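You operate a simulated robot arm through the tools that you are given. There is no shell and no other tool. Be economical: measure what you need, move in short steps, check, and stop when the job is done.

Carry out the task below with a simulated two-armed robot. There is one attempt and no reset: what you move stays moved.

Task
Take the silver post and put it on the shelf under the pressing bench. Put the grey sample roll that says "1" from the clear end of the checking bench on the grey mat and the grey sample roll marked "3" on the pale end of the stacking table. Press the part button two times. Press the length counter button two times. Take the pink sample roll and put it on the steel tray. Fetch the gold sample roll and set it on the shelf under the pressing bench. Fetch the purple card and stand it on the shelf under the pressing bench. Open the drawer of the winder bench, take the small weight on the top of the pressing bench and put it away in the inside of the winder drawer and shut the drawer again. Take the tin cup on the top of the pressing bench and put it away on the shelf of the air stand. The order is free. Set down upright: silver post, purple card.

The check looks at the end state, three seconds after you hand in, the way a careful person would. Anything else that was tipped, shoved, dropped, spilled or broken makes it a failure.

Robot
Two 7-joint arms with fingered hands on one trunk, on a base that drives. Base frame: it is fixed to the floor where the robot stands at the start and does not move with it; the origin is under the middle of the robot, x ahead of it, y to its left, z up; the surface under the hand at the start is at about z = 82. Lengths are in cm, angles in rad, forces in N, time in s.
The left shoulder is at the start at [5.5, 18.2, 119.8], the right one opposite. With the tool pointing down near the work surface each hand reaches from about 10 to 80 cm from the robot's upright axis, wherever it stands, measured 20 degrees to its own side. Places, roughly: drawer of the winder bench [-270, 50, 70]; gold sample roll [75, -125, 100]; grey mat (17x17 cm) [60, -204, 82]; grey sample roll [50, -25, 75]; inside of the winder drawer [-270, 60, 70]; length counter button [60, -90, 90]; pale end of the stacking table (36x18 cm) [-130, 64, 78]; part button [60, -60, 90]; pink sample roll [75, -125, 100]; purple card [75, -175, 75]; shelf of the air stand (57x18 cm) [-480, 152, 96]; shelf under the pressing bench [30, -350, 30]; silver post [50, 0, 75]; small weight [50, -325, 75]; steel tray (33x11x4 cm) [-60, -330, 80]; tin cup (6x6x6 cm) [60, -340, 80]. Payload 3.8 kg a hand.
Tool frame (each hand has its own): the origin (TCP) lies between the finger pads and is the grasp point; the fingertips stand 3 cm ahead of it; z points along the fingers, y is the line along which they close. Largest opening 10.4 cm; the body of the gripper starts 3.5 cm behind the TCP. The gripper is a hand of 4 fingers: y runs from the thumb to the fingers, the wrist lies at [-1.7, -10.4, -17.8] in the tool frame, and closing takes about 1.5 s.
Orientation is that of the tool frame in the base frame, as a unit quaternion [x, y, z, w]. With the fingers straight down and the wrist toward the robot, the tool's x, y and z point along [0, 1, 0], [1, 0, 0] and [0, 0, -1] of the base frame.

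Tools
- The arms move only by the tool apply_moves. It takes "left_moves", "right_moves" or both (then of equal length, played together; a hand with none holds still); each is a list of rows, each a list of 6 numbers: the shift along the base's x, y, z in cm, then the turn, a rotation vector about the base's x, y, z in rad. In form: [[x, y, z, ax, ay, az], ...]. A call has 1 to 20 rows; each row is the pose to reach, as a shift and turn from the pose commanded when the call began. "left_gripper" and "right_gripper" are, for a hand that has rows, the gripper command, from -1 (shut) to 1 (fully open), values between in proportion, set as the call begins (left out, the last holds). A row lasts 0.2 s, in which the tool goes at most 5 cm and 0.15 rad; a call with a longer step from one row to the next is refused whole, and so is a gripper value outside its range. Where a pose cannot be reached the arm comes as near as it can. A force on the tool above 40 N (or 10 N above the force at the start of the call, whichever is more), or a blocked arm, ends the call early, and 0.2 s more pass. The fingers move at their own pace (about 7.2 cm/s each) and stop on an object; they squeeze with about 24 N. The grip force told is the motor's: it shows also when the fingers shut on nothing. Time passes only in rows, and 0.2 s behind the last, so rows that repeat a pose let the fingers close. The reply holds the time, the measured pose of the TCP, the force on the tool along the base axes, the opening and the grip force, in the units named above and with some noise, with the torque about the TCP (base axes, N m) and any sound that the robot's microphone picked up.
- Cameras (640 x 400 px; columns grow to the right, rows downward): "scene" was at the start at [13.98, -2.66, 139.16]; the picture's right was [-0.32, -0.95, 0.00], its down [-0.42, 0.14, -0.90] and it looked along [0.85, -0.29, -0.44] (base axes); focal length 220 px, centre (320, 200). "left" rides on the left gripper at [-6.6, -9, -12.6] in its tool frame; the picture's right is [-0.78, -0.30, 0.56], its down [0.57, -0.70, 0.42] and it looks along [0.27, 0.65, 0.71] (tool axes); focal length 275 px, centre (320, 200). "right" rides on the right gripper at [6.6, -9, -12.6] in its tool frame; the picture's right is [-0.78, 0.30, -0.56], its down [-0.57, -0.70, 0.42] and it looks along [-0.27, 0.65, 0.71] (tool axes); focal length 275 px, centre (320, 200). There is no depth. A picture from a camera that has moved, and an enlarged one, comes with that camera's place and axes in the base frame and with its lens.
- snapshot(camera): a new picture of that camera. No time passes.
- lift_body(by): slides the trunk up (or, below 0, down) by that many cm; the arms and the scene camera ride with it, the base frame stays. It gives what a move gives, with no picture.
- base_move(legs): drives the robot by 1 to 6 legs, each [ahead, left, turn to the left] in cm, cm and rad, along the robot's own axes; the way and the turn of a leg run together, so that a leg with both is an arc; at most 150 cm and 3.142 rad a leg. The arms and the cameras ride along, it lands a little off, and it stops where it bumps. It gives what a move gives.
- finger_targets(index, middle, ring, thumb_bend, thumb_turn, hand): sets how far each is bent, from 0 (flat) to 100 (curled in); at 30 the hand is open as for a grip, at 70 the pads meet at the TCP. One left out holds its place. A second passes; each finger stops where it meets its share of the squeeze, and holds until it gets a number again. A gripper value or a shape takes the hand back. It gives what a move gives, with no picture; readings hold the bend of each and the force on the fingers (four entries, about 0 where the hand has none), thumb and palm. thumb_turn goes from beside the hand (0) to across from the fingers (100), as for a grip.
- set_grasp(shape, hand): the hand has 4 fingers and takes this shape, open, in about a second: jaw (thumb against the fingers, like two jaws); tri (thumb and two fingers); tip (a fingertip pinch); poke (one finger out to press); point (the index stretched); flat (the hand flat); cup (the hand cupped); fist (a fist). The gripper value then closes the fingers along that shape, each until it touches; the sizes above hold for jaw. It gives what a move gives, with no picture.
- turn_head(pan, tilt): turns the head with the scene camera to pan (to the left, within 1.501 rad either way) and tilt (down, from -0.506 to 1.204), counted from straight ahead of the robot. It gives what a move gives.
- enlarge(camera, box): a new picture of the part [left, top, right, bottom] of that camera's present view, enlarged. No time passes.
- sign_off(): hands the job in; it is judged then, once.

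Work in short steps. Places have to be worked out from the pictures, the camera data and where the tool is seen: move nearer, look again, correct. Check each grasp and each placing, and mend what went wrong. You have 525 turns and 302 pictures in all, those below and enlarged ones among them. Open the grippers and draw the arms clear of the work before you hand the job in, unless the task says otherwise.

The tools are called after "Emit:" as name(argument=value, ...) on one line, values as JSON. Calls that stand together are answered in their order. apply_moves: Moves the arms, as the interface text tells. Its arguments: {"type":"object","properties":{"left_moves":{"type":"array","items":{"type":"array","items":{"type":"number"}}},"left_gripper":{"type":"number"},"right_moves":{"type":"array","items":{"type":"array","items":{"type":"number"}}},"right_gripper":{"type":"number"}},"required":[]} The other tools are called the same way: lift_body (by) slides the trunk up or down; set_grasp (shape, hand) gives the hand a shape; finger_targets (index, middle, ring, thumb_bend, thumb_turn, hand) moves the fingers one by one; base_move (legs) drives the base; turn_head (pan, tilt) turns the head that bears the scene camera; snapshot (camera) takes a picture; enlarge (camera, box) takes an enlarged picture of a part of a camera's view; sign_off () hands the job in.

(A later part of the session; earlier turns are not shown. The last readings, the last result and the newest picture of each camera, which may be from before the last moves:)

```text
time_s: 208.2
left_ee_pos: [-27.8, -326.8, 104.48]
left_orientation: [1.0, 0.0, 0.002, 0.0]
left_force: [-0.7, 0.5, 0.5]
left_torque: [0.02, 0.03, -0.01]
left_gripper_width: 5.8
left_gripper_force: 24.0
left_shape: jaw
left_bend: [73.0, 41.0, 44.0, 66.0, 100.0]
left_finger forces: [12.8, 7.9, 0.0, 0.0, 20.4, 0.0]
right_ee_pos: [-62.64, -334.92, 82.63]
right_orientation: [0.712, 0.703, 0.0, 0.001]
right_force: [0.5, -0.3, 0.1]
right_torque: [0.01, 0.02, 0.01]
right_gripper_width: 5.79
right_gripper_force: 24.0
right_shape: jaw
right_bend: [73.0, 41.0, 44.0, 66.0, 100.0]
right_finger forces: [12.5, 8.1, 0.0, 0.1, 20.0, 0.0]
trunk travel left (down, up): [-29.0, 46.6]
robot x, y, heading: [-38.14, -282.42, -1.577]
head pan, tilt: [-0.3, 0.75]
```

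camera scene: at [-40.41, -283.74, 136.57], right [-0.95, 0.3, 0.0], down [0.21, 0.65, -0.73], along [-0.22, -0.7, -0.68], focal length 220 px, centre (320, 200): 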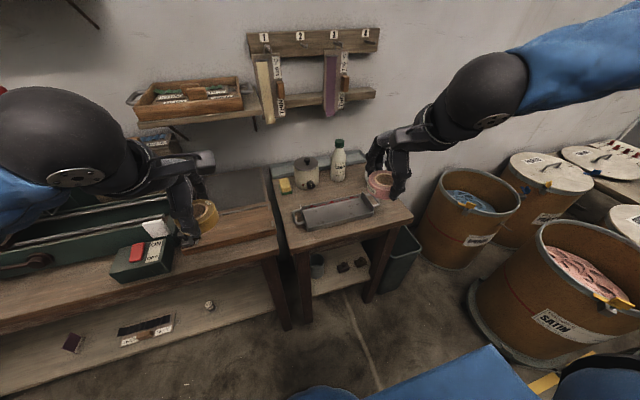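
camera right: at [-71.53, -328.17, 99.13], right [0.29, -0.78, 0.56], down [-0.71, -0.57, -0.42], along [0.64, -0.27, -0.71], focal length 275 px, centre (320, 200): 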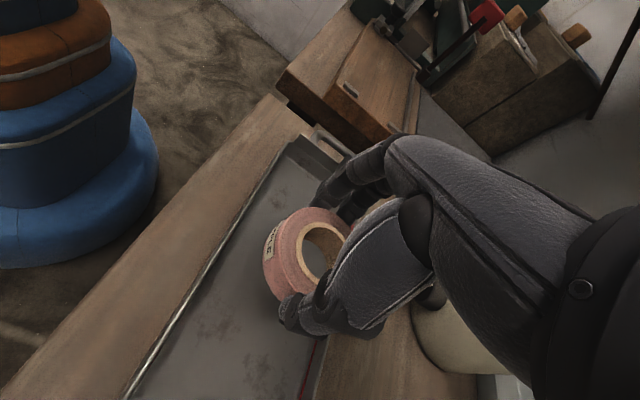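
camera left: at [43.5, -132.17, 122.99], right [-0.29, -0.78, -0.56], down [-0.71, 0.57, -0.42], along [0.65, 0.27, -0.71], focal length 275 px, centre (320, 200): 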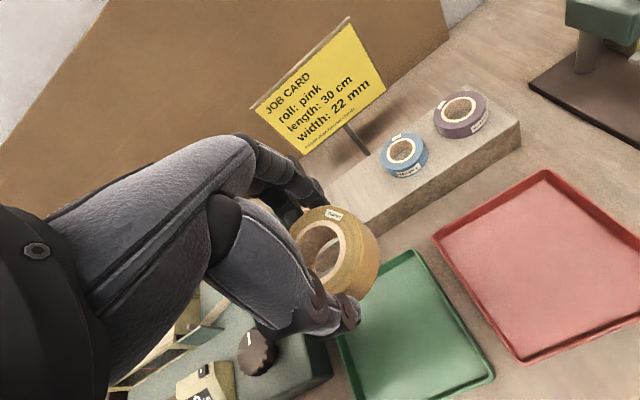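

Emit:
apply_moves(right_moves=[[0, 0, -0.3, 0, 0, 0], [0, 0, -0.6, 0, 0, 0], [0, 0, -0.9, 0, 0, 0], [0, 0, -1.1, 0, 0, 0]])

Emit:
enlarge(camera="scene", box=[300, 160, 420, 260])

```text
time_s: 209.2
left_ee_pos: [-27.93, -326.74, 104.5]
left_orientation: [1.0, -0.001, 0.001, 0.001]
left_force: [-0.3, 0.5, -1.1]
left_torque: [-0.04, -0.01, 0.01]
left_gripper_width: 5.8
left_gripper_force: 24.0
left_shape: jaw
left_bend: [73.0, 41.0, 44.0, 66.0, 100.0]
left_finger forces: [12.8, 7.9, 0.0, 0.0, 20.4, 0.1]
right_ee_pos: [-62.68, -334.58, 81.94]
right_orientation: [0.712, 0.702, -0.004, 0.003]
right_force: [-3.5, -4.7, 20.8]
right_torque: [-0.12, 0.11, -0.13]
right_gripper_width: 5.77
right_gripper_force: 23.5
right_shape: jaw
right_bend: [74.0, 41.0, 44.0, 66.0, 100.0]
right_finger forces: [12.0, 8.6, 0.0, 0.0, 24.0, 0.0]
right hand out of reach, approached as far as the arm can: row 3, 4
trunk travel left (down, up): [-29.0, 46.6]
robot x, y, heading: [-37.97, -281.92, -1.572]
head pan, tilt: [-0.3, 0.75]
```

```text
4.00 times, centred on (360, 210) of scene
camera zoom: at [-40.47, -297.32, 130.51], right [-0.95, 0.3, 0.0], down [0.21, 0.65, -0.73], along [-0.22, -0.7, -0.68], focal length 882 px, centre (160, 160)
```

zoom: 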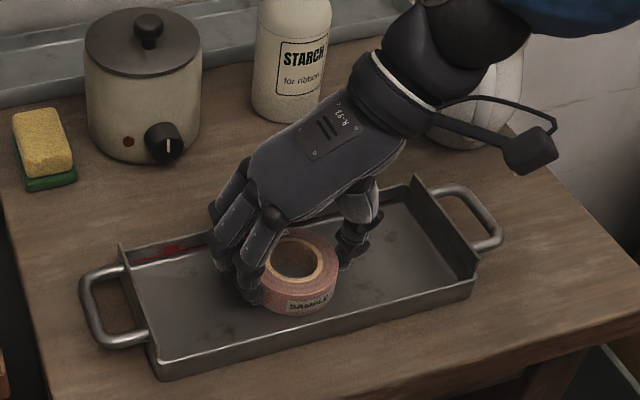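

Contact with the tray floor. I relieve, open moderately and raise out.

Emit:
apply_moves(right_moves=[[0, 0, 0.5, 0, 0, 0], [0, 0, 0.5, 0, 0, 0]])

Emit:
apply_moves(right_moves=[[0, 0, 0, 0, 0, 0], [0, 0, 0, 0, 0, 0], [0, 0, 0, 0, 0, 0], [0, 0, 0, 0, 0, 0], [0, 0, 0, 0, 0, 0]], right_gripper=0.8)

Emit:
enlarge(camera="scene", box=[300, 160, 420, 260])

```text
time_s: 209.8
left_ee_pos: [-27.91, -326.77, 104.42]
left_orientation: [1.0, 0.001, 0.001, 0.001]
left_force: [0.5, -0.5, -0.4]
left_torque: [0.01, 0.01, 0.01]
left_gripper_width: 5.8
left_gripper_force: 23.8
left_shape: jaw
left_bend: [73.0, 41.0, 44.0, 66.0, 100.0]
left_finger forces: [12.8, 7.9, 0.0, 0.0, 20.3, 0.0]
right_ee_pos: [-62.48, -334.37, 82.18]
right_orientation: [0.711, 0.703, 0.001, -0.002]
right_force: [0.3, -0.3, 0.7]
right_torque: [0.02, 0.01, 0.0]
right_gripper_width: 5.79
right_gripper_force: 24.2
right_shape: jaw
right_bend: [74.0, 41.0, 44.0, 66.0, 100.0]
right_finger forces: [13.6, 8.4, 0.0, 0.1, 20.9, 0.1]
trunk travel left (down, up): [-29.0, 46.6]
robot x, y, heading: [-37.96, -281.94, -1.577]
head pan, tilt: [-0.3, 0.75]
```

```text
time_s: 211.1
left_ee_pos: [-27.82, -326.83, 104.52]
left_orientation: [1.0, 0.001, 0.0, 0.002]
left_force: [-0.4, -0.7, -0.9]
left_torque: [0.02, 0.02, 0.01]
left_gripper_width: 5.81
left_gripper_force: 23.8
left_shape: jaw
left_bend: [73.0, 41.0, 44.0, 66.0, 100.0]
left_finger forces: [12.8, 7.8, 0.0, 0.0, 20.4, 0.0]
right_ee_pos: [-62.49, -334.5, 82.24]
right_orientation: [0.711, 0.703, 0.0, 0.0]
right_force: [-0.1, 0.1, -0.2]
right_torque: [-0.02, -0.01, -0.01]
right_gripper_width: 9.35
right_gripper_force: 0.0
right_shape: jaw
right_bend: [30.0, 32.0, 30.0, 32.0, 98.0]
right_finger forces: [0.0, 0.1, 0.0, 0.0, 0.1, 0.1]
trunk travel left (down, up): [-29.0, 46.6]
robot x, y, heading: [-37.96, -281.84, -1.576]
head pan, tilt: [-0.3, 0.75]
```

```text
4.00 times, centred on (360, 210) of scene
camera zoom: at [-40.51, -297.43, 130.47], right [-0.95, 0.3, 0.0], down [0.21, 0.65, -0.73], along [-0.22, -0.7, -0.68], focal length 882 px, centre (160, 160)
```

zoom: 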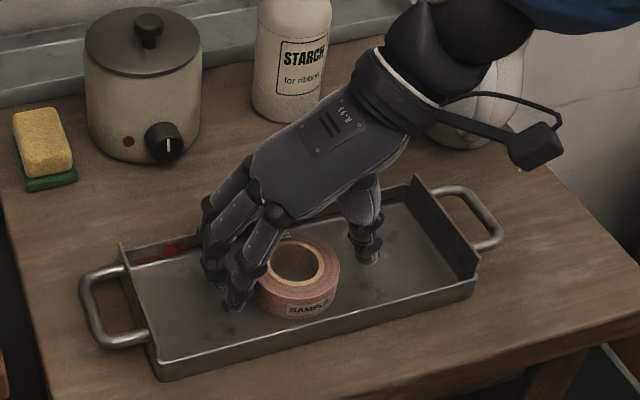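

The pink roll lies flat in the tray. I raise the hand straight up.

Emit:
apply_moves(right_moves=[[0, 0, 2, 0, 0, 0], [0, 0, 5, 0, 0, 0], [0, 0, 8, 0, 0, 0], [0, 0.5, 12, 0, 0, 0], [0, 1, 16, 0, 0, 0], [0, 2, 20, 0, 0, 0]])

Emit:
snapshot(camera="scene")

```text
time_s: 212.4
left_ee_pos: [-27.76, -326.7, 104.51]
left_orientation: [1.0, 0.0, 0.001, 0.002]
left_force: [-0.3, 0.0, -0.4]
left_torque: [-0.03, 0.0, -0.03]
left_gripper_width: 5.79
left_gripper_force: 24.2
left_shape: jaw
left_bend: [73.0, 41.0, 44.0, 66.0, 100.0]
left_finger forces: [12.8, 7.9, 0.0, 0.0, 20.3, 0.0]
right_ee_pos: [-62.66, -332.36, 102.35]
right_orientation: [0.711, 0.703, -0.001, 0.0]
right_force: [0.6, 0.2, 0.6]
right_torque: [0.0, 0.0, -0.02]
right_gripper_width: 9.34
right_gripper_force: 0.0
right_shape: jaw
right_bend: [30.0, 32.0, 30.0, 32.0, 98.0]
right_finger forces: [0.1, 0.1, 0.0, 0.0, 0.0, 0.0]
trunk travel left (down, up): [-29.0, 46.6]
robot x, y, heading: [-37.9, -282.07, -1.577]
head pan, tilt: [-0.3, 0.75]
```

```text
151 pictures are left
camera scene: at [-40.49, -297.35, 130.48], right [-0.95, 0.3, 0.0], down [0.21, 0.65, -0.73], along [-0.22, -0.7, -0.68], focal length 220 px, centre (320, 200)
```

scene: 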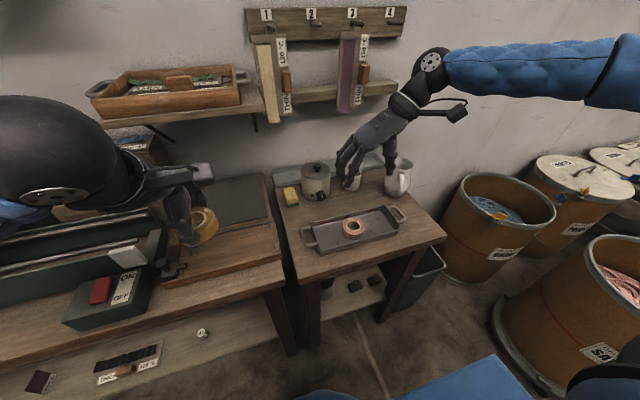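

Pink is placed. Now gold: I back away, bring the right hand in, and lower the trunk.

Emit:
base_move(legs=[[-42, 0, 0]])

Emit:
apply_moves(right_moves=[[0, 2, 2, 0, 0, -0.14], [0, 4, 4, 0, 0, -0.28], [0, 6, 6, 0, 0, -0.42], [0, 8, 8, 0, 0, -0.56], [0, 10, 9, 0, 0, -0.7], [0, 11, 9, 0, 0, -0.84], [0, 12, 9, 0, 0, -0.98], [0, 13, 9, 0, 0, -1.12], [0, 13, 9, 0, 0, -1.26], [0, 13, 9, 0, 0, -1.4], [0, 13, 9, 0, 0, -1.54], [0, 13, 9, 0, 0, -1.57]])

Emit:
lift_body(by=-29)

```text
time_s: 215.1
left_ee_pos: [-27.64, -284.0, 104.43]
left_orientation: [1.0, 0.0, 0.001, 0.002]
left_force: [0.1, -0.9, -0.2]
left_torque: [-0.02, 0.02, -0.01]
left_gripper_width: 5.8
left_gripper_force: 23.9
left_shape: jaw
left_bend: [73.0, 41.0, 44.0, 66.0, 100.0]
left_finger forces: [12.9, 7.8, 0.0, 0.0, 20.5, 0.0]
right_ee_pos: [-62.38, -289.79, 102.37]
right_orientation: [0.712, 0.702, 0.0, 0.0]
right_force: [-0.1, 0.2, 0.4]
right_torque: [-0.02, 0.01, 0.03]
right_gripper_width: 9.32
right_gripper_force: 0.1
right_shape: jaw
right_bend: [30.0, 32.0, 30.0, 32.0, 98.0]
right_finger forces: [0.0, 0.0, 0.1, 0.0, 0.0, 0.0]
trunk travel left (down, up): [-29.0, 46.6]
robot x, y, heading: [-37.54, -239.26, -1.576]
head pan, tilt: [-0.3, 0.75]
```

```text
time_s: 217.7
left_ee_pos: [-27.58, -284.12, 104.51]
left_orientation: [1.0, 0.0, 0.001, 0.0]
left_force: [0.1, 0.5, 0.4]
left_torque: [0.0, -0.03, 0.0]
left_gripper_width: 5.8
left_gripper_force: 23.8
left_shape: jaw
left_bend: [73.0, 41.0, 44.0, 66.0, 100.0]
left_finger forces: [12.8, 7.9, 0.0, 0.0, 20.3, 0.0]
right_ee_pos: [-62.21, -276.7, 111.27]
right_orientation: [1.0, -0.007, 0.0, 0.0]
right_force: [0.1, -0.1, -0.4]
right_torque: [0.02, 0.02, -0.01]
right_gripper_width: 9.32
right_gripper_force: 0.0
right_shape: jaw
right_bend: [30.0, 32.0, 30.0, 32.0, 98.0]
right_finger forces: [0.0, 0.0, 0.0, 0.0, 0.0, 0.1]
trunk travel left (down, up): [-29.0, 46.6]
robot x, y, heading: [-37.6, -239.36, -1.571]
head pan, tilt: [-0.3, 0.75]
```

```text
time_s: 220.6
left_ee_pos: [-27.69, -287.36, 71.06]
left_orientation: [0.997, 0.0, 0.002, -0.071]
left_force: [-0.1, -0.9, -0.1]
left_torque: [-0.01, 0.01, -0.01]
left_gripper_width: 5.82
left_gripper_force: 23.9
left_shape: jaw
left_bend: [73.0, 41.0, 44.0, 66.0, 100.0]
left_finger forces: [12.9, 7.9, 0.1, 0.0, 20.3, 0.0]
right_ee_pos: [-62.52, -286.37, 71.83]
right_orientation: [0.985, -0.006, 0.0, -0.17]
right_force: [-0.4, -0.1, 0.0]
right_torque: [-0.05, 0.01, 0.0]
right_gripper_width: 9.32
right_gripper_force: 0.1
right_shape: jaw
right_bend: [30.0, 32.0, 30.0, 32.0, 98.0]
right_finger forces: [0.0, 0.0, 0.0, 0.1, 0.0, 0.0]
trunk travel left (down, up): [0.0, 75.6]
robot x, y, heading: [-37.55, -239.49, -1.575]
head pan, tilt: [-0.3, 0.75]
```

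Both hands tipped slightly with the lean; I straighten them, lower the left to z≈42 and lift the right out of the way.

Emit:
apply_moves(left_moves=[[0.5, 0.5, -4, -0.07, 0, 0], [1, 1, -8, -0.142, 0, 0], [1.5, 1.5, -12, -0.142, 0, 0], [2, 2, -16, -0.142, 0, 0], [2.5, 2.5, -20, -0.142, 0, 0], [3, 3, -24, -0.142, 0, 0], [4, 3, -28, -0.142, 0, 0], [5, 3, -29, -0.142, 0, 0]], right_moves=[[0, 2, 2, -0.12, 0, 0], [0, 4, 4, -0.24, 0, 0], [0, 6, 6, -0.34, 0, 0], [0, 8, 9, -0.34, 0, 0], [0, 9, 12, -0.34, 0, 0], [0, 9, 15, -0.34, 0, 0], [0, 9, 17, -0.34, 0, 0], [0, 9, 17, -0.34, 0, 0]])

Emit:
turn_head(pan=0.1, tilt=0.75)

Emit:
snapshot(camera="scene")

```text
time_s: 222.4
left_ee_pos: [-22.66, -284.16, 41.87]
left_orientation: [1.0, 0.0, 0.001, 0.0]
left_force: [-0.2, 0.0, -0.6]
left_torque: [0.01, -0.01, -0.04]
left_gripper_width: 5.75
left_gripper_force: 23.9
left_shape: jaw
left_bend: [73.0, 41.0, 44.0, 66.0, 100.0]
left_finger forces: [12.9, 7.9, 0.1, 0.0, 20.1, 0.0]
left hand out of reach, approached as far as the arm can: row 1, 2, 3, 4, 5
right_ee_pos: [-62.54, -277.32, 89.56]
right_orientation: [1.0, -0.005, 0.001, -0.004]
right_force: [0.4, -0.3, -0.4]
right_torque: [0.01, 0.0, -0.03]
right_gripper_width: 9.33
right_gripper_force: 0.0
right_shape: jaw
right_bend: [30.0, 32.0, 30.0, 32.0, 98.0]
right_finger forces: [0.1, 0.0, 0.1, 0.0, 0.0, 0.0]
right hand out of reach, approached as far as the arm can: row 1, 2, 3, 4, 5, 6, 7, 8
trunk travel left (down, up): [0.0, 75.6]
robot x, y, heading: [-37.33, -239.71, -1.577]
head pan, tilt: [-0.3, 0.75]
```

```text
time_s: 223.2
left_ee_pos: [-22.69, -284.1, 41.89]
left_orientation: [1.0, 0.0, 0.002, -0.001]
left_force: [-0.6, 0.2, -0.4]
left_torque: [-0.01, -0.01, 0.01]
left_gripper_width: 5.75
left_gripper_force: 23.6
left_shape: jaw
left_bend: [73.0, 41.0, 44.0, 66.0, 100.0]
left_finger forces: [12.9, 7.9, 0.0, 0.1, 20.2, 0.1]
right_ee_pos: [-62.54, -277.36, 89.63]
right_orientation: [1.0, -0.006, 0.0, -0.004]
right_force: [-0.5, 0.7, -0.1]
right_torque: [0.0, 0.03, -0.01]
right_gripper_width: 9.36
right_gripper_force: 0.1
right_shape: jaw
right_bend: [30.0, 32.0, 30.0, 32.0, 98.0]
right_finger forces: [0.1, 0.0, 0.0, 0.0, 0.1, 0.1]
trunk travel left (down, up): [0.0, 75.6]
robot x, y, heading: [-37.28, -239.53, -1.579]
head pan, tilt: [0.099, 0.75]
```

```text
150 pictures are left
camera scene: at [-37.08, -271.27, 99.94], right [-1.0, -0.09, 0.0], down [-0.06, 0.68, -0.73], along [0.07, -0.73, -0.68], focal length 220 px, centre (320, 200)
```

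scene: 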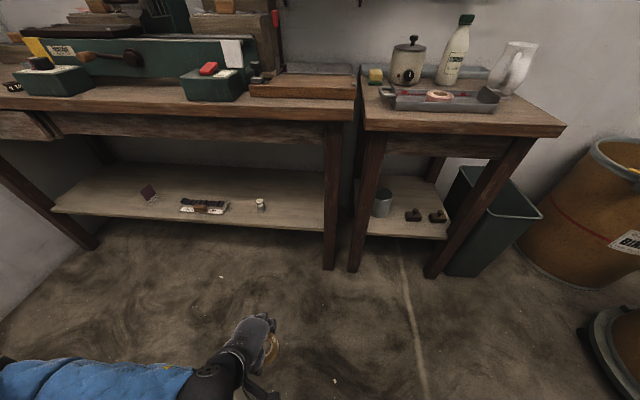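

The shelf space between the post and the right leg is free (x≈-30…-9). I drive ahead 27 and reach in at x≈-19.

Emit:
base_move(legs=[[27, 0, 0]])

Emit:
apply_moves(left_moves=[[1, -2, -0.5, 0, 0, 0], [2, -5, -1, 0, 0, 0], [2.5, -8, -1.5, 0, 0, 0], [3, -11, -1.5, 0, 0, 0], [3, -14, -1.5, 0, 0, 0], [3, -17, -1.5, 0, 0, 0], [3, -20, -1.5, 0, 0, 0], [3, -23, -1.5, 0, 0, 0], [3, -25.5, -1.5, 0, 0, 0]])

Emit:
snapshot(camera="scene")

Emit:
snapshot(camera="left")

```text
time_s: 225.2
left_ee_pos: [-23.01, -311.48, 41.88]
left_orientation: [1.0, -0.002, 0.002, -0.001]
left_force: [0.0, 0.1, -1.0]
left_torque: [-0.03, 0.01, 0.01]
left_gripper_width: 5.8
left_gripper_force: 23.5
left_shape: jaw
left_bend: [73.0, 41.0, 44.0, 66.0, 100.0]
left_finger forces: [13.0, 7.9, 0.1, 0.1, 20.2, 0.1]
right_ee_pos: [-62.92, -304.62, 89.68]
right_orientation: [1.0, -0.007, -0.001, -0.003]
right_force: [-0.3, 0.6, -0.1]
right_torque: [0.0, 0.0, -0.06]
right_gripper_width: 9.36
right_gripper_force: 0.0
right_shape: jaw
right_bend: [30.0, 32.0, 30.0, 32.0, 98.0]
right_finger forces: [0.0, 0.1, 0.0, 0.0, 0.0, 0.0]
trunk travel left (down, up): [0.0, 75.6]
robot x, y, heading: [-37.57, -266.43, -1.576]
head pan, tilt: [0.099, 0.75]
```

```text
time_s: 227.2
left_ee_pos: [-20.13, -336.94, 40.64]
left_orientation: [1.0, -0.002, 0.001, -0.001]
left_force: [-0.6, -0.1, -1.3]
left_torque: [0.0, 0.02, -0.01]
left_gripper_width: 5.79
left_gripper_force: 23.6
left_shape: jaw
left_bend: [73.0, 41.0, 44.0, 66.0, 100.0]
left_finger forces: [12.9, 7.9, 0.1, 0.0, 20.3, 0.1]
right_ee_pos: [-62.87, -304.6, 89.81]
right_orientation: [1.0, -0.007, 0.0, -0.003]
right_force: [0.0, -0.7, -0.3]
right_torque: [-0.02, 0.01, 0.02]
right_gripper_width: 9.34
right_gripper_force: 0.0
right_shape: jaw
right_bend: [30.0, 32.0, 30.0, 32.0, 98.0]
right_finger forces: [0.1, 0.0, 0.0, 0.1, 0.1, 0.0]
trunk travel left (down, up): [0.0, 75.6]
robot x, y, heading: [-37.58, -266.68, -1.579]
head pan, tilt: [0.099, 0.75]
```

```text
149 pictures are left
camera scene: at [-37.39, -298.61, 99.94], right [-1.0, -0.09, 0.0], down [-0.06, 0.68, -0.73], along [0.07, -0.73, -0.68], focal length 220 px, centre (320, 200)
```

scene: 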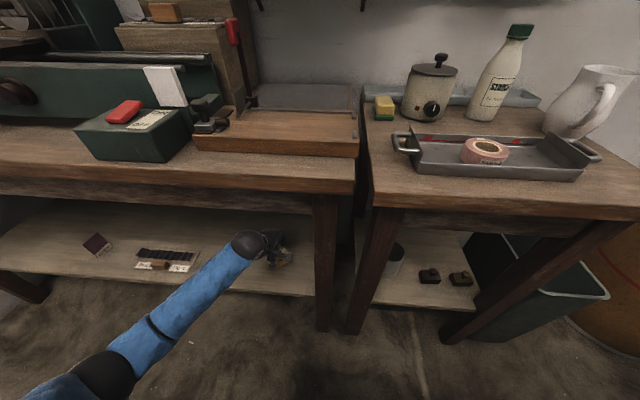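

```text
148 pictures are left
camera left: at [-26.74, -327.96, 53.13], right [-0.77, 0.3, -0.56], down [0.58, 0.7, -0.42], along [0.27, -0.65, -0.71], focal length 275 px, centre (320, 200)
```

left: 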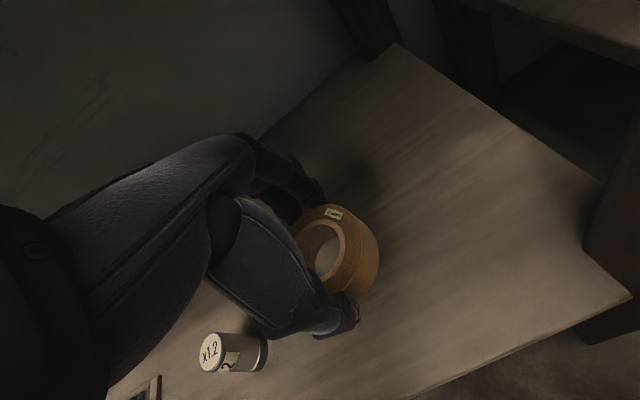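

Over the shelf with gold; the post stands clear to the left. I lower, then probe for contact.

Emit:
apply_moves(left_moves=[[0, 0, -2, 0, 0, 0], [0, 0, -4, 0, 0, 0], [0, 0, -5.5, 0, 0, 0], [0, 0, -6, 0, 0, 0]])

Emit:
apply_moves(left_moves=[[0, 0, -0.3, 0, 0, 0], [0, 0, -0.6, 0, 0, 0], [0, 0, -0.9, 0, 0, 0]])

```text
time_s: 228.2
left_ee_pos: [-20.16, -336.83, 34.48]
left_orientation: [1.0, -0.003, 0.002, -0.001]
left_force: [0.2, -0.4, 0.8]
left_torque: [-0.01, 0.01, 0.0]
left_gripper_width: 5.77
left_gripper_force: 23.7
left_shape: jaw
left_bend: [73.0, 41.0, 44.0, 66.0, 100.0]
left_finger forces: [12.9, 7.7, 0.0, 0.0, 20.1, 0.0]
right_ee_pos: [-62.79, -304.81, 89.72]
right_orientation: [1.0, -0.007, -0.001, -0.003]
right_force: [0.1, 0.4, 0.1]
right_torque: [0.01, 0.04, -0.01]
right_gripper_width: 9.32
right_gripper_force: 0.1
right_shape: jaw
right_bend: [30.0, 32.0, 30.0, 32.0, 98.0]
right_finger forces: [0.1, 0.0, 0.1, 0.0, 0.0, 0.0]
trunk travel left (down, up): [0.0, 75.6]
robot x, y, heading: [-37.56, -266.89, -1.587]
head pan, tilt: [0.099, 0.75]
```

```text
time_s: 229.0
left_ee_pos: [-20.06, -336.88, 33.73]
left_orientation: [1.0, -0.001, 0.001, 0.001]
left_force: [1.1, 1.6, 6.1]
left_torque: [-0.03, -0.01, 0.01]
left_gripper_width: 5.74
left_gripper_force: 23.6
left_shape: jaw
left_bend: [73.0, 41.0, 44.0, 66.0, 100.0]
left_finger forces: [12.8, 7.8, 0.0, 0.0, 22.1, 0.1]
right_ee_pos: [-62.9, -304.63, 89.72]
right_orientation: [1.0, -0.007, 0.0, -0.003]
right_force: [0.1, 0.2, -0.3]
right_torque: [0.01, -0.02, -0.03]
right_gripper_width: 9.34
right_gripper_force: 0.2
right_shape: jaw
right_bend: [30.0, 32.0, 30.0, 32.0, 98.0]
right_finger forces: [0.0, 0.0, 0.0, 0.0, 0.1, 0.1]
trunk travel left (down, up): [0.0, 75.6]
robot x, y, heading: [-37.89, -266.5, -1.58]
head pan, tilt: [0.099, 0.75]
```

Contact at 33.7. I open and then withdraw up and back.

Emit:
apply_moves(left_moves=[[0, 0, 0, 0, 0, 0], [0, 0, 0.1, 0, 0, 0], [0, 0, 0.1, 0, 0, 0], [0, 0, 0.1, 0, 0, 0], [0, 0, 0.1, 0, 0, 0], [0, 0, 0.1, 0, 0, 0], [0, 0, 0.1, 0, 0, 0]], left_gripper=1)

Emit:
apply_moves(left_moves=[[0, 0, 2, 0, 0, 0], [0, 0, 4.5, 0, 0, 0], [0, 0, 7, 0, 0, 0], [0, 3, 7.5, 0, 0, 0], [0, 7, 7.5, 0, 0, 0], [0, 11, 7.5, 0, 0, 0], [0, 15, 7.5, 0, 0, 0], [0, 19, 7.5, 0, 0, 0], [0, 23, 7.5, 0, 0, 0], [0, 27, 7.5, 0, 0, 0]])

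Emit:
snapshot(camera="scene")

```text
time_s: 230.6
left_ee_pos: [-20.12, -336.89, 33.6]
left_orientation: [1.0, -0.002, 0.002, -0.001]
left_force: [-0.1, 0.0, 0.5]
left_torque: [-0.01, -0.02, 0.01]
left_gripper_width: 10.38
left_gripper_force: 0.0
left_shape: jaw
left_bend: [30.0, 30.0, 30.0, 30.0, 97.0]
left_finger forces: [0.0, 0.1, 0.0, 0.0, 0.0, 0.0]
right_ee_pos: [-62.91, -304.74, 89.68]
right_orientation: [1.0, -0.007, 0.001, -0.003]
right_force: [-0.3, -0.6, 0.1]
right_torque: [-0.01, 0.01, -0.04]
right_gripper_width: 9.33
right_gripper_force: 0.0
right_shape: jaw
right_bend: [30.0, 32.0, 30.0, 32.0, 98.0]
right_finger forces: [0.1, 0.0, 0.1, 0.1, 0.1, 0.0]
trunk travel left (down, up): [0.0, 75.6]
robot x, y, heading: [-37.91, -266.81, -1.584]
head pan, tilt: [0.099, 0.75]
```

```text
time_s: 232.8
left_ee_pos: [-20.03, -309.88, 41.39]
left_orientation: [1.0, -0.002, 0.002, 0.0]
left_force: [0.1, -0.2, 0.4]
left_torque: [0.01, 0.01, -0.01]
left_gripper_width: 10.38
left_gripper_force: 0.0
left_shape: jaw
left_bend: [30.0, 30.0, 30.0, 30.0, 97.0]
left_finger forces: [0.0, 0.0, 0.1, 0.0, 0.1, 0.1]
right_ee_pos: [-62.87, -304.65, 89.62]
right_orientation: [1.0, -0.006, -0.001, -0.004]
right_force: [-1.0, 0.2, 0.0]
right_torque: [0.0, -0.02, -0.02]
right_gripper_width: 9.35
right_gripper_force: 0.0
right_shape: jaw
right_bend: [30.0, 32.0, 30.0, 32.0, 98.0]
right_finger forces: [0.1, 0.1, 0.0, 0.1, 0.0, 0.0]
trunk travel left (down, up): [0.0, 75.6]
robot x, y, heading: [-37.28, -266.71, -1.585]
head pan, tilt: [0.099, 0.75]
```

```text
147 pictures are left
camera scene: at [-37.4, -298.6, 99.95], right [-1.0, -0.09, 0.0], down [-0.06, 0.68, -0.73], along [0.07, -0.73, -0.68], focal length 220 px, centre (320, 200)
```

scene: 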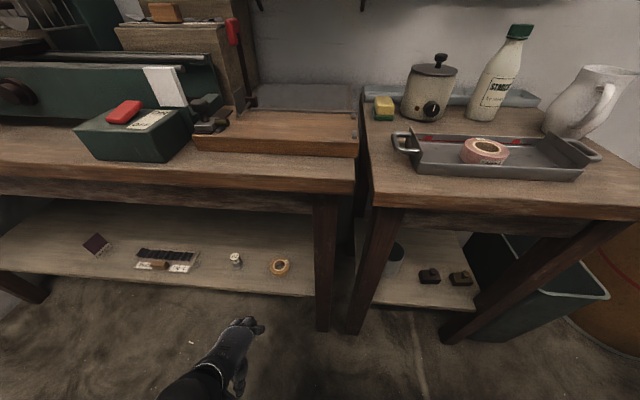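

Card, post and gold all stand on the shelf. Now I back out, raise the trunk, and move left toward the cup and the weight.

Emit:
base_move(legs=[[-28, 0, 0]])

Emit:
lift_body(by=35)

Emit:
apply_moves(left_moves=[[0, 0, 4, 0, 0, 0], [0, 0, 8, 0, 0, 0], [0, 0, 12, 0, 0, 0], [0, 0, 16, 0, 0, 0], [0, 0, 20, 0, 0, 0], [0, 0, 24, 0, 0, 0], [0, 0, 28, 0, 0, 0], [0, 0, 32, 0, 0, 0]])

Emit:
base_move(legs=[[0, 88, 0.01]])

Emit:
turn_head(pan=0.0, tilt=0.6)

Emit:
snapshot(camera="scene")

```text
time_s: 234.8
left_ee_pos: [-19.71, -281.26, 41.28]
left_orientation: [1.0, 0.001, 0.001, -0.001]
left_force: [0.9, 0.2, -0.1]
left_torque: [0.01, 0.0, 0.01]
left_gripper_width: 10.37
left_gripper_force: 0.0
left_shape: jaw
left_bend: [30.0, 30.0, 30.0, 30.0, 97.0]
left_finger forces: [0.0, 0.0, 0.0, 0.0, 0.1, 0.0]
right_ee_pos: [-62.36, -276.3, 89.64]
right_orientation: [1.0, -0.005, 0.0, -0.002]
right_force: [-0.5, -0.5, 0.0]
right_torque: [0.04, 0.0, -0.01]
right_gripper_width: 9.36
right_gripper_force: 0.1
right_shape: jaw
right_bend: [30.0, 32.0, 30.0, 32.0, 98.0]
right_finger forces: [0.1, 0.0, 0.1, 0.1, 0.1, 0.0]
trunk travel left (down, up): [0.0, 75.6]
robot x, y, heading: [-37.56, -238.41, -1.574]
head pan, tilt: [0.099, 0.75]
```

```text
time_s: 238.2
left_ee_pos: [-19.61, -281.26, 76.21]
left_orientation: [1.0, 0.001, 0.002, 0.0]
left_force: [0.4, 0.5, 0.2]
left_torque: [0.04, 0.0, -0.06]
left_gripper_width: 10.4
left_gripper_force: 0.0
left_shape: jaw
left_bend: [30.0, 30.0, 30.0, 30.0, 97.0]
left_finger forces: [0.1, 0.0, 0.0, 0.0, 0.0, 0.0]
right_ee_pos: [-62.5, -276.28, 124.64]
right_orientation: [1.0, -0.004, 0.0, -0.003]
right_force: [0.3, 0.8, 0.1]
right_torque: [-0.03, 0.02, 0.01]
right_gripper_width: 9.37
right_gripper_force: 0.1
right_shape: jaw
right_bend: [30.0, 32.0, 30.0, 32.0, 98.0]
right_finger forces: [0.0, 0.0, 0.0, 0.0, 0.0, 0.0]
trunk travel left (down, up): [-35.0, 40.6]
robot x, y, heading: [-37.54, -238.28, -1.572]
head pan, tilt: [0.099, 0.75]
```

```text
time_s: 239.7
left_ee_pos: [-13.27, -281.85, 98.46]
left_orientation: [0.995, 0.032, 0.099, 0.001]
left_force: [-0.2, 0.5, 0.4]
left_torque: [-0.01, 0.01, 0.05]
left_gripper_width: 10.35
left_gripper_force: 0.1
left_shape: jaw
left_bend: [30.0, 30.0, 30.0, 30.0, 97.0]
left_finger forces: [0.1, 0.0, 0.0, 0.0, 0.0, 0.0]
left hand out of reach, approached as far as the arm can: row 6, 7
right_ee_pos: [-62.28, -276.25, 124.74]
right_orientation: [1.0, -0.004, 0.0, -0.003]
right_force: [0.8, 0.0, -0.4]
right_torque: [0.01, 0.02, -0.04]
right_gripper_width: 9.36
right_gripper_force: 0.0
right_shape: jaw
right_bend: [30.0, 32.0, 30.0, 32.0, 98.0]
right_finger forces: [0.1, 0.1, 0.0, 0.1, 0.0, 0.1]
trunk travel left (down, up): [-35.0, 40.6]
robot x, y, heading: [-37.88, -238.33, -1.579]
head pan, tilt: [0.099, 0.75]
stopped in row 7 (left hand): the arm was blocked; the commanded pose is now the measured one
```

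```text
time_s: 243.6
left_ee_pos: [63.57, -280.9, 98.54]
left_orientation: [0.99, 0.099, 0.098, -0.007]
left_force: [-0.4, 0.2, -0.3]
left_torque: [0.03, 0.05, -0.02]
left_gripper_width: 10.39
left_gripper_force: 0.1
left_shape: jaw
left_bend: [30.0, 30.0, 30.0, 30.0, 97.0]
left_finger forces: [0.1, 0.0, 0.1, 0.0, 0.1, 0.0]
right_ee_pos: [14.21, -282.23, 124.69]
right_orientation: [0.998, 0.063, 0.0, -0.004]
right_force: [0.0, -0.3, -0.5]
right_torque: [0.03, 0.04, -0.02]
right_gripper_width: 9.36
right_gripper_force: 0.1
right_shape: jaw
right_bend: [30.0, 32.0, 30.0, 32.0, 98.0]
right_finger forces: [0.0, 0.1, 0.1, 0.0, 0.1, 0.0]
trunk travel left (down, up): [-35.0, 40.6]
robot x, y, heading: [33.72, -240.94, -1.442]
head pan, tilt: [0.099, 0.75]
stopped in leg 1: the robot was blocked; the commanded pose is now the measured one
```

```text
time_s: 244.3
left_ee_pos: [63.5, -280.74, 98.75]
left_orientation: [0.99, 0.099, 0.099, -0.006]
left_force: [0.1, -0.2, 0.3]
left_torque: [-0.01, 0.0, 0.01]
left_gripper_width: 10.39
left_gripper_force: 0.1
left_shape: jaw
left_bend: [30.0, 30.0, 30.0, 30.0, 97.0]
left_finger forces: [0.1, 0.1, 0.0, 0.0, 0.0, 0.1]
right_ee_pos: [14.01, -281.99, 124.85]
right_orientation: [0.998, 0.064, 0.001, -0.003]
right_force: [0.3, 0.5, 0.1]
right_torque: [-0.02, -0.01, 0.01]
right_gripper_width: 9.35
right_gripper_force: 0.1
right_shape: jaw
right_bend: [30.0, 32.0, 30.0, 32.0, 98.0]
right_finger forces: [0.0, 0.1, 0.0, 0.0, 0.0, 0.0]
trunk travel left (down, up): [-35.0, 40.6]
robot x, y, heading: [33.57, -240.82, -1.44]
head pan, tilt: [0.0, 0.6]
```

```text
146 pictures are left
camera scene: at [35.27, -254.83, 137.85], right [-0.99, -0.13, 0.0], down [-0.07, 0.56, -0.82], along [0.11, -0.82, -0.57], focal length 220 px, centre (320, 200)
```

scene: 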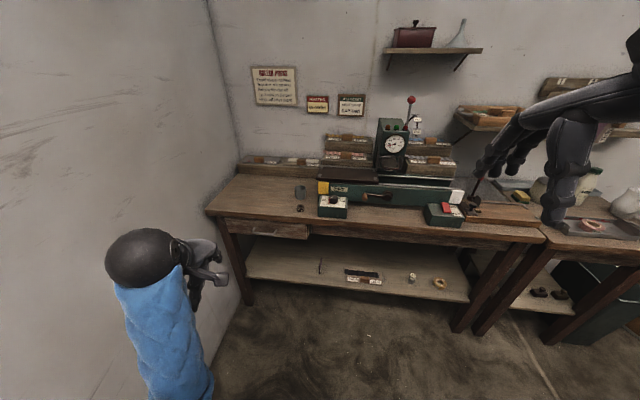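

The base bumped the checking bench end again and turned slightly. I drive ahead first, away from it, then approach with a slight left heading.

Emit:
base_move(legs=[[30, 3, 0]])

Emit:
turn_head(pan=0.2, tilt=0.75)

Emit:
snapshot(camera="scene")

Emit:
snapshot(camera="left")

```text
time_s: 246.3
left_ee_pos: [70.2, -309.88, 98.52]
left_orientation: [0.99, 0.098, 0.098, -0.006]
left_force: [-0.1, 0.0, 0.5]
left_torque: [0.02, 0.01, 0.03]
left_gripper_width: 10.36
left_gripper_force: 0.0
left_shape: jaw
left_bend: [30.0, 30.0, 30.0, 30.0, 97.0]
left_finger forces: [0.0, 0.0, 0.1, 0.0, 0.0, 0.1]
right_ee_pos: [20.89, -311.08, 124.65]
right_orientation: [0.998, 0.064, 0.001, -0.004]
right_force: [0.1, -0.5, -0.6]
right_torque: [0.0, -0.05, 0.01]
right_gripper_width: 9.34
right_gripper_force: 0.0
right_shape: jaw
right_bend: [30.0, 32.0, 30.0, 32.0, 98.0]
right_finger forces: [0.0, 0.0, 0.0, 0.0, 0.0, 0.1]
trunk travel left (down, up): [-35.0, 40.6]
robot x, y, heading: [40.4, -270.07, -1.448]
head pan, tilt: [0.0, 0.6]
```

```text
time_s: 247.1
left_ee_pos: [70.12, -309.76, 98.58]
left_orientation: [0.99, 0.1, 0.098, -0.006]
left_force: [0.7, -0.5, -0.2]
left_torque: [-0.01, 0.01, -0.03]
left_gripper_width: 10.38
left_gripper_force: 0.0
left_shape: jaw
left_bend: [30.0, 30.0, 30.0, 30.0, 97.0]
left_finger forces: [0.0, 0.1, 0.1, 0.1, 0.1, 0.0]
right_ee_pos: [20.78, -311.13, 124.84]
right_orientation: [0.998, 0.063, 0.001, -0.002]
right_force: [0.2, 0.8, 0.0]
right_torque: [-0.03, -0.04, 0.02]
right_gripper_width: 9.35
right_gripper_force: 0.0
right_shape: jaw
right_bend: [30.0, 32.0, 30.0, 32.0, 98.0]
right_finger forces: [0.0, 0.0, 0.0, 0.0, 0.0, 0.0]
trunk travel left (down, up): [-35.0, 40.6]
robot x, y, heading: [40.38, -270.18, -1.439]
head pan, tilt: [0.201, 0.75]
```

```text
145 pictures are left
camera scene: at [43.57, -283.02, 136.57], right [-0.95, -0.33, 0.0], down [-0.22, 0.64, -0.73], along [0.24, -0.69, -0.68], focal length 220 px, centre (320, 200)
```

scene: 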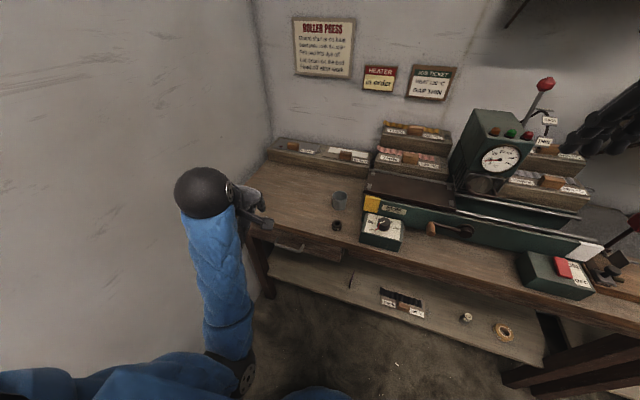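

```text
144 pictures are left
camera left: at [59.59, -302.7, 109.53], right [-0.7, 0.16, -0.7], down [0.49, 0.81, -0.31], along [0.52, -0.56, -0.64], focal length 275 px, centre (320, 200)
```

left: 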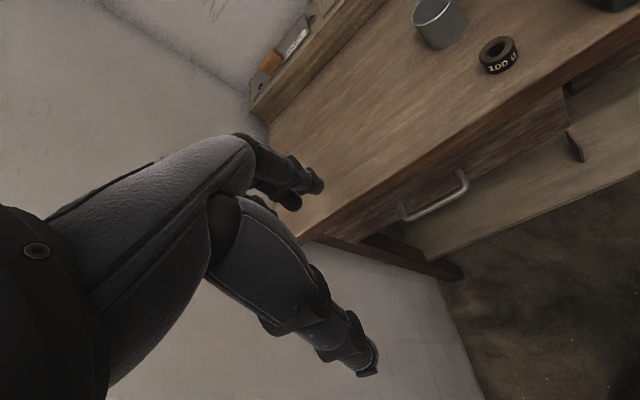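

Weight ≈ [53.8,-327.7], cup ≈ [55,-337]. The weight must go first (right hand). I tuck the left arm in, straightening it.

Emit:
apply_moves(left_moves=[[-1.5, 1, 2, -0.01, 0.08, -0.02], [-3, 2, 4, -0.02, 0.16, -0.05], [-5, 3, 6, -0.025, 0.196, -0.069], [-7, 4, 8, -0.025, 0.196, -0.069], [-9, 5, 10, -0.025, 0.196, -0.069], [-11, 5.5, 12, -0.025, 0.196, -0.069], [-13, 5.8, 14, -0.025, 0.196, -0.069]])

Emit:
base_move(legs=[[11, 0, 0.32]])

Emit:
turn_head(pan=-0.1, tilt=0.75)

Emit:
snapshot(camera="scene")

Emit:
snapshot(camera="right")

```text
time_s: 247.6
left_ee_pos: [74.4, -308.18, 99.91]
left_orientation: [0.982, 0.119, 0.147, -0.009]
left_force: [-0.2, -0.2, -0.3]
left_torque: [-0.02, -0.03, -0.01]
left_gripper_width: 10.39
left_gripper_force: 0.1
left_shape: jaw
left_bend: [30.0, 30.0, 30.0, 30.0, 97.0]
left_finger forces: [0.0, 0.0, 0.0, 0.0, 0.0, 0.0]
left hand out of reach, approached as far as the arm can: row 1, 2
right_ee_pos: [20.86, -311.11, 124.77]
right_orientation: [0.998, 0.063, 0.0, -0.003]
right_force: [-0.5, 0.6, 0.3]
right_torque: [0.01, -0.01, 0.01]
right_gripper_width: 9.34
right_gripper_force: 0.1
right_shape: jaw
right_bend: [30.0, 32.0, 30.0, 32.0, 98.0]
right_finger forces: [0.0, 0.0, 0.0, 0.0, 0.0, 0.0]
trunk travel left (down, up): [-35.0, 40.6]
robot x, y, heading: [40.26, -270.19, -1.437]
head pan, tilt: [0.201, 0.75]
stopped in row 2 (left hand): the arm was blocked; the commanded pose is now the measured one
```

```text
time_s: 249.0
left_ee_pos: [87.83, -306.27, 99.88]
left_orientation: [0.95, 0.274, 0.144, -0.034]
left_force: [-0.3, 0.6, 0.5]
left_torque: [0.01, -0.03, 0.03]
left_gripper_width: 10.4
left_gripper_force: 0.1
left_shape: jaw
left_bend: [30.0, 30.0, 30.0, 30.0, 97.0]
left_finger forces: [0.0, 0.0, 0.1, 0.1, 0.0, 0.1]
right_ee_pos: [38.05, -326.01, 124.79]
right_orientation: [0.975, 0.222, 0.0, -0.003]
right_force: [0.7, 0.0, -0.6]
right_torque: [0.0, 0.0, -0.01]
right_gripper_width: 9.32
right_gripper_force: 0.0
right_shape: jaw
right_bend: [30.0, 32.0, 30.0, 32.0, 98.0]
right_finger forces: [0.1, 0.0, 0.1, 0.1, 0.0, 0.0]
trunk travel left (down, up): [-35.0, 40.6]
robot x, y, heading: [43.54, -280.56, -1.12]
head pan, tilt: [0.201, 0.75]
```

```text
time_s: 249.8
left_ee_pos: [87.67, -306.2, 100.12]
left_orientation: [0.95, 0.274, 0.144, -0.033]
left_force: [0.3, 0.4, -0.6]
left_torque: [-0.01, -0.03, 0.01]
left_gripper_width: 10.39
left_gripper_force: 0.1
left_shape: jaw
left_bend: [30.0, 30.0, 30.0, 30.0, 97.0]
left_finger forces: [0.1, 0.0, 0.1, 0.0, 0.0, 0.0]
right_ee_pos: [37.87, -325.95, 124.86]
right_orientation: [0.975, 0.223, 0.001, -0.003]
right_force: [-0.1, 1.2, 0.1]
right_torque: [0.03, 0.01, 0.0]
right_gripper_width: 9.35
right_gripper_force: 0.0
right_shape: jaw
right_bend: [30.0, 32.0, 30.0, 32.0, 98.0]
right_finger forces: [0.1, 0.0, 0.0, 0.0, 0.0, 0.0]
trunk travel left (down, up): [-35.0, 40.6]
robot x, y, heading: [43.55, -281.16, -1.119]
head pan, tilt: [-0.099, 0.75]
```

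```text
143 pictures are left
camera scene: at [48.64, -293.16, 136.56], right [-0.94, -0.35, 0.0], down [-0.24, 0.64, -0.73], along [0.25, -0.69, -0.68], focal length 220 px, centre (320, 200)
```

scene: 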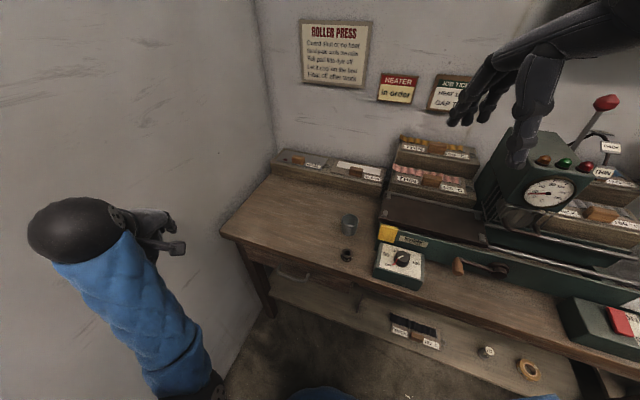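

```text
142 pictures are left
camera right: at [39.99, -315.12, 137.4], right [-0.57, -0.61, 0.55], down [-0.82, 0.39, -0.42], along [0.04, -0.7, -0.72], focal length 275 px, centre (320, 200)
```

right: 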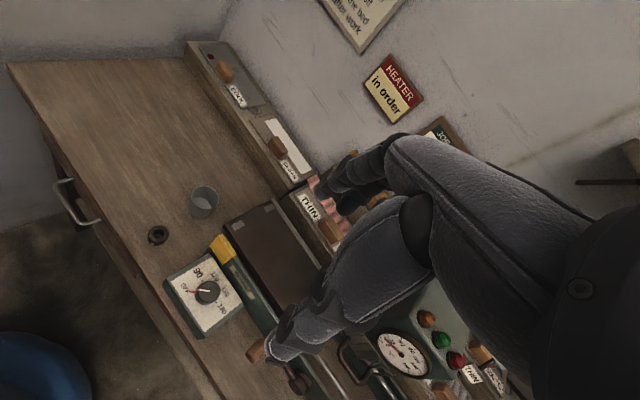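

The weight is at about [53.6,-328.4]. I set the right hand to a 6.5 cm opening and move above it.

Emit:
apply_moves(right_moves=[[4, -0.6, -1, 0, 0, 0], [8, -1.2, -3, 0, 0, 0], [12, -1.8, -5, 0, 0, 0], [15, -2.2, -8, 0, 0, 0], [15.7, -2.4, -12, 0, 0, 0], [15.7, -2.4, -17, 0, 0, 0], [15.7, -2.4, -22, 0, 0, 0], [15.7, -2.4, -25, 0, 0, 0], [15.7, -2.4, -25, 0, 0, 0]], right_gripper=0.3)

Emit:
snapshot(camera="right")

Emit:
enlarge(camera="scene", box=[280, 180, 430, 300])

```text
time_s: 251.8
left_ee_pos: [87.67, -306.21, 100.04]
left_orientation: [0.95, 0.274, 0.144, -0.032]
left_force: [-1.5, 0.4, 0.7]
left_torque: [-0.03, -0.02, -0.01]
left_gripper_width: 10.39
left_gripper_force: 0.0
left_shape: jaw
left_bend: [30.0, 30.0, 30.0, 30.0, 97.0]
left_finger forces: [0.0, 0.0, 0.0, 0.0, 0.0, 0.1]
right_ee_pos: [53.31, -328.21, 99.92]
right_orientation: [0.975, 0.222, 0.0, -0.002]
right_force: [-0.7, 0.0, 0.5]
right_torque: [0.0, 0.01, 0.0]
right_gripper_width: 6.78
right_gripper_force: 0.0
right_shape: jaw
right_bend: [73.0, 39.0, 35.0, 60.0, 99.0]
right_finger forces: [0.0, 0.0, 0.0, 0.0, 0.0, 0.1]
trunk travel left (down, up): [-35.0, 40.6]
robot x, y, heading: [43.59, -280.68, -1.12]
head pan, tilt: [-0.099, 0.75]
```

```text
141 pictures are left
camera right: at [55.52, -317.29, 112.5], right [-0.57, -0.61, 0.55], down [-0.82, 0.39, -0.42], along [0.04, -0.7, -0.72], focal length 275 px, centre (320, 200)
```

right: 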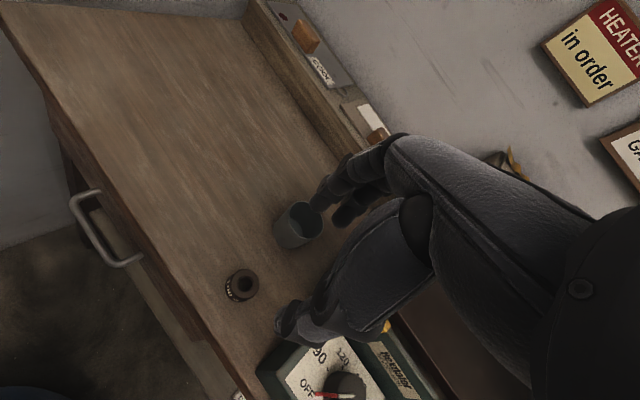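

```text
3.33 times, centred on (355, 240) of scene
camera zoom: at [48.63, -293.13, 136.57], right [-0.94, -0.35, 0.0], down [-0.24, 0.64, -0.73], along [0.25, -0.69, -0.68], focal length 735 px, centre (203, 67)
```

zoom: 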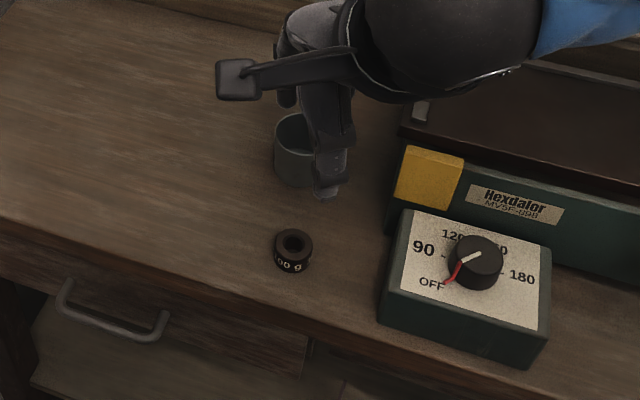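

Triangulated better: the bench top is z≈78; weight centre [53.9,-330.7], cup ≈ [56.2,-341.2]. I align and descend to z≈85.

Emit:
apply_moves(right_moves=[[0.3, -1.2, -4, 0, 0, 0], [0.6, -2.4, -8, 0, 0, 0], [0.6, -2.4, -12, 0, 0, 0], [0.6, -2.4, -15, 0, 0, 0], [0.6, -2.4, -15, 0, 0, 0]])

Emit:
snapshot(camera="right")

Emit:
enlarge(camera="scene", box=[280, 180, 430, 300])

```text
time_s: 253.0
left_ee_pos: [87.78, -306.21, 99.98]
left_orientation: [0.951, 0.274, 0.143, -0.032]
left_force: [0.7, -0.8, -1.1]
left_torque: [-0.04, 0.0, -0.05]
left_gripper_width: 10.38
left_gripper_force: 0.0
left_shape: jaw
left_bend: [30.0, 30.0, 30.0, 30.0, 97.0]
left_finger forces: [0.1, 0.0, 0.1, 0.0, 0.0, 0.0]
right_ee_pos: [49.37, -331.41, 89.59]
right_orientation: [0.975, 0.222, 0.001, -0.003]
right_force: [1.3, -0.7, 2.3]
right_torque: [-0.13, 0.11, 0.11]
right_gripper_width: 6.77
right_gripper_force: 0.1
right_shape: jaw
right_bend: [73.0, 39.0, 35.0, 60.0, 99.0]
right_finger forces: [0.0, 0.0, 2.1, 0.1, 0.0, 0.0]
right hand out of reach, approached as far as the arm can: row 1, 2, 3, 4, 5
trunk travel left (down, up): [-35.0, 40.6]
robot x, y, heading: [43.6, -280.64, -1.118]
head pan, tilt: [-0.099, 0.75]
```

```text
139 pictures are left
camera right: at [51.4, -320.71, 102.14], right [-0.57, -0.61, 0.55], down [-0.82, 0.39, -0.42], along [0.04, -0.7, -0.72], focal length 275 px, centre (320, 200)
```

right: 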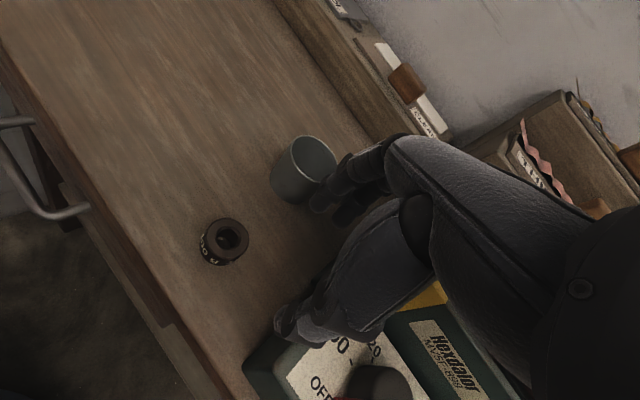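

```text
3.33 times, centred on (355, 240) of scene
camera zoom: at [48.66, -293.14, 136.56], right [-0.94, -0.35, 0.0], down [-0.24, 0.64, -0.73], along [0.25, -0.69, -0.68], focal length 735 px, centre (203, 67)
```

zoom: 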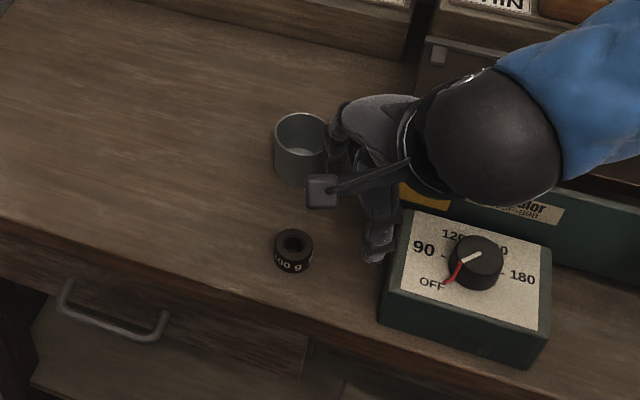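

The right arm cannot reach there from this stance. I raise the right hand clear and first untangle the left arm (orientation only).

Emit:
apply_moves(left_moves=[[0.4, -0.9, -1, -0.03, 0.06, -0.03], [0.8, -1.8, -2, -0.06, 0.13, -0.056], [1.2, -2.7, -3, -0.1, 0.2, -0.084], [1.7, -3.6, -4, -0.127, 0.265, -0.112], [1.7, -3.6, -4, -0.127, 0.265, -0.112]], right_moves=[[0, 0, 3, 0, 0, 0], [0, 0, 7, 0, 0, 0], [0, 1, 11, 0, 0, 0], [-2, 3, 15, 0, 0, 0], [-4, 5, 18, 0, 0, 0]])

Emit:
snapshot(camera="scene")

```text
time_s: 254.2
left_ee_pos: [89.4, -309.66, 96.06]
left_orientation: [0.975, 0.222, -0.001, 0.001]
left_force: [-0.6, 0.2, 0.0]
left_torque: [-0.01, -0.04, 0.02]
left_gripper_width: 10.37
left_gripper_force: 0.1
left_shape: jaw
left_bend: [30.0, 30.0, 30.0, 30.0, 97.0]
left_finger forces: [0.0, 0.0, 0.1, 0.1, 0.0, 0.0]
right_ee_pos: [45.59, -326.41, 107.26]
right_orientation: [0.975, 0.222, 0.0, -0.004]
right_force: [-0.3, -0.2, 0.7]
right_torque: [0.01, -0.04, 0.0]
right_gripper_width: 6.78
right_gripper_force: 0.0
right_shape: jaw
right_bend: [73.0, 39.0, 35.0, 60.0, 99.0]
right_finger forces: [0.0, 0.0, 0.0, 0.0, 0.0, 0.0]
trunk travel left (down, up): [-35.0, 40.6]
robot x, y, heading: [43.73, -280.68, -1.125]
head pan, tilt: [-0.099, 0.75]
```

```text
137 pictures are left
camera scene: at [48.59, -293.05, 136.58], right [-0.94, -0.35, 0.0], down [-0.24, 0.64, -0.73], along [0.25, -0.69, -0.68], focal length 220 px, centre (320, 200)
```

scene: 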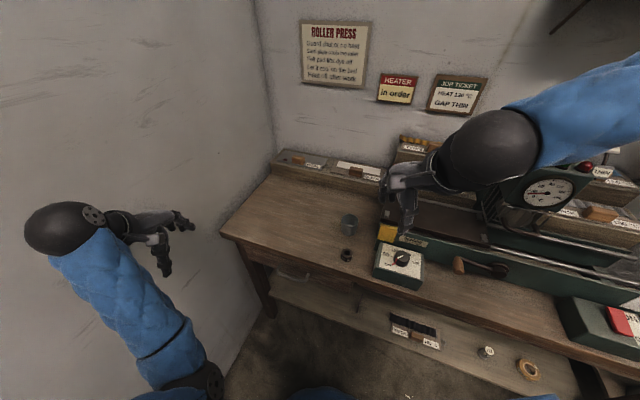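

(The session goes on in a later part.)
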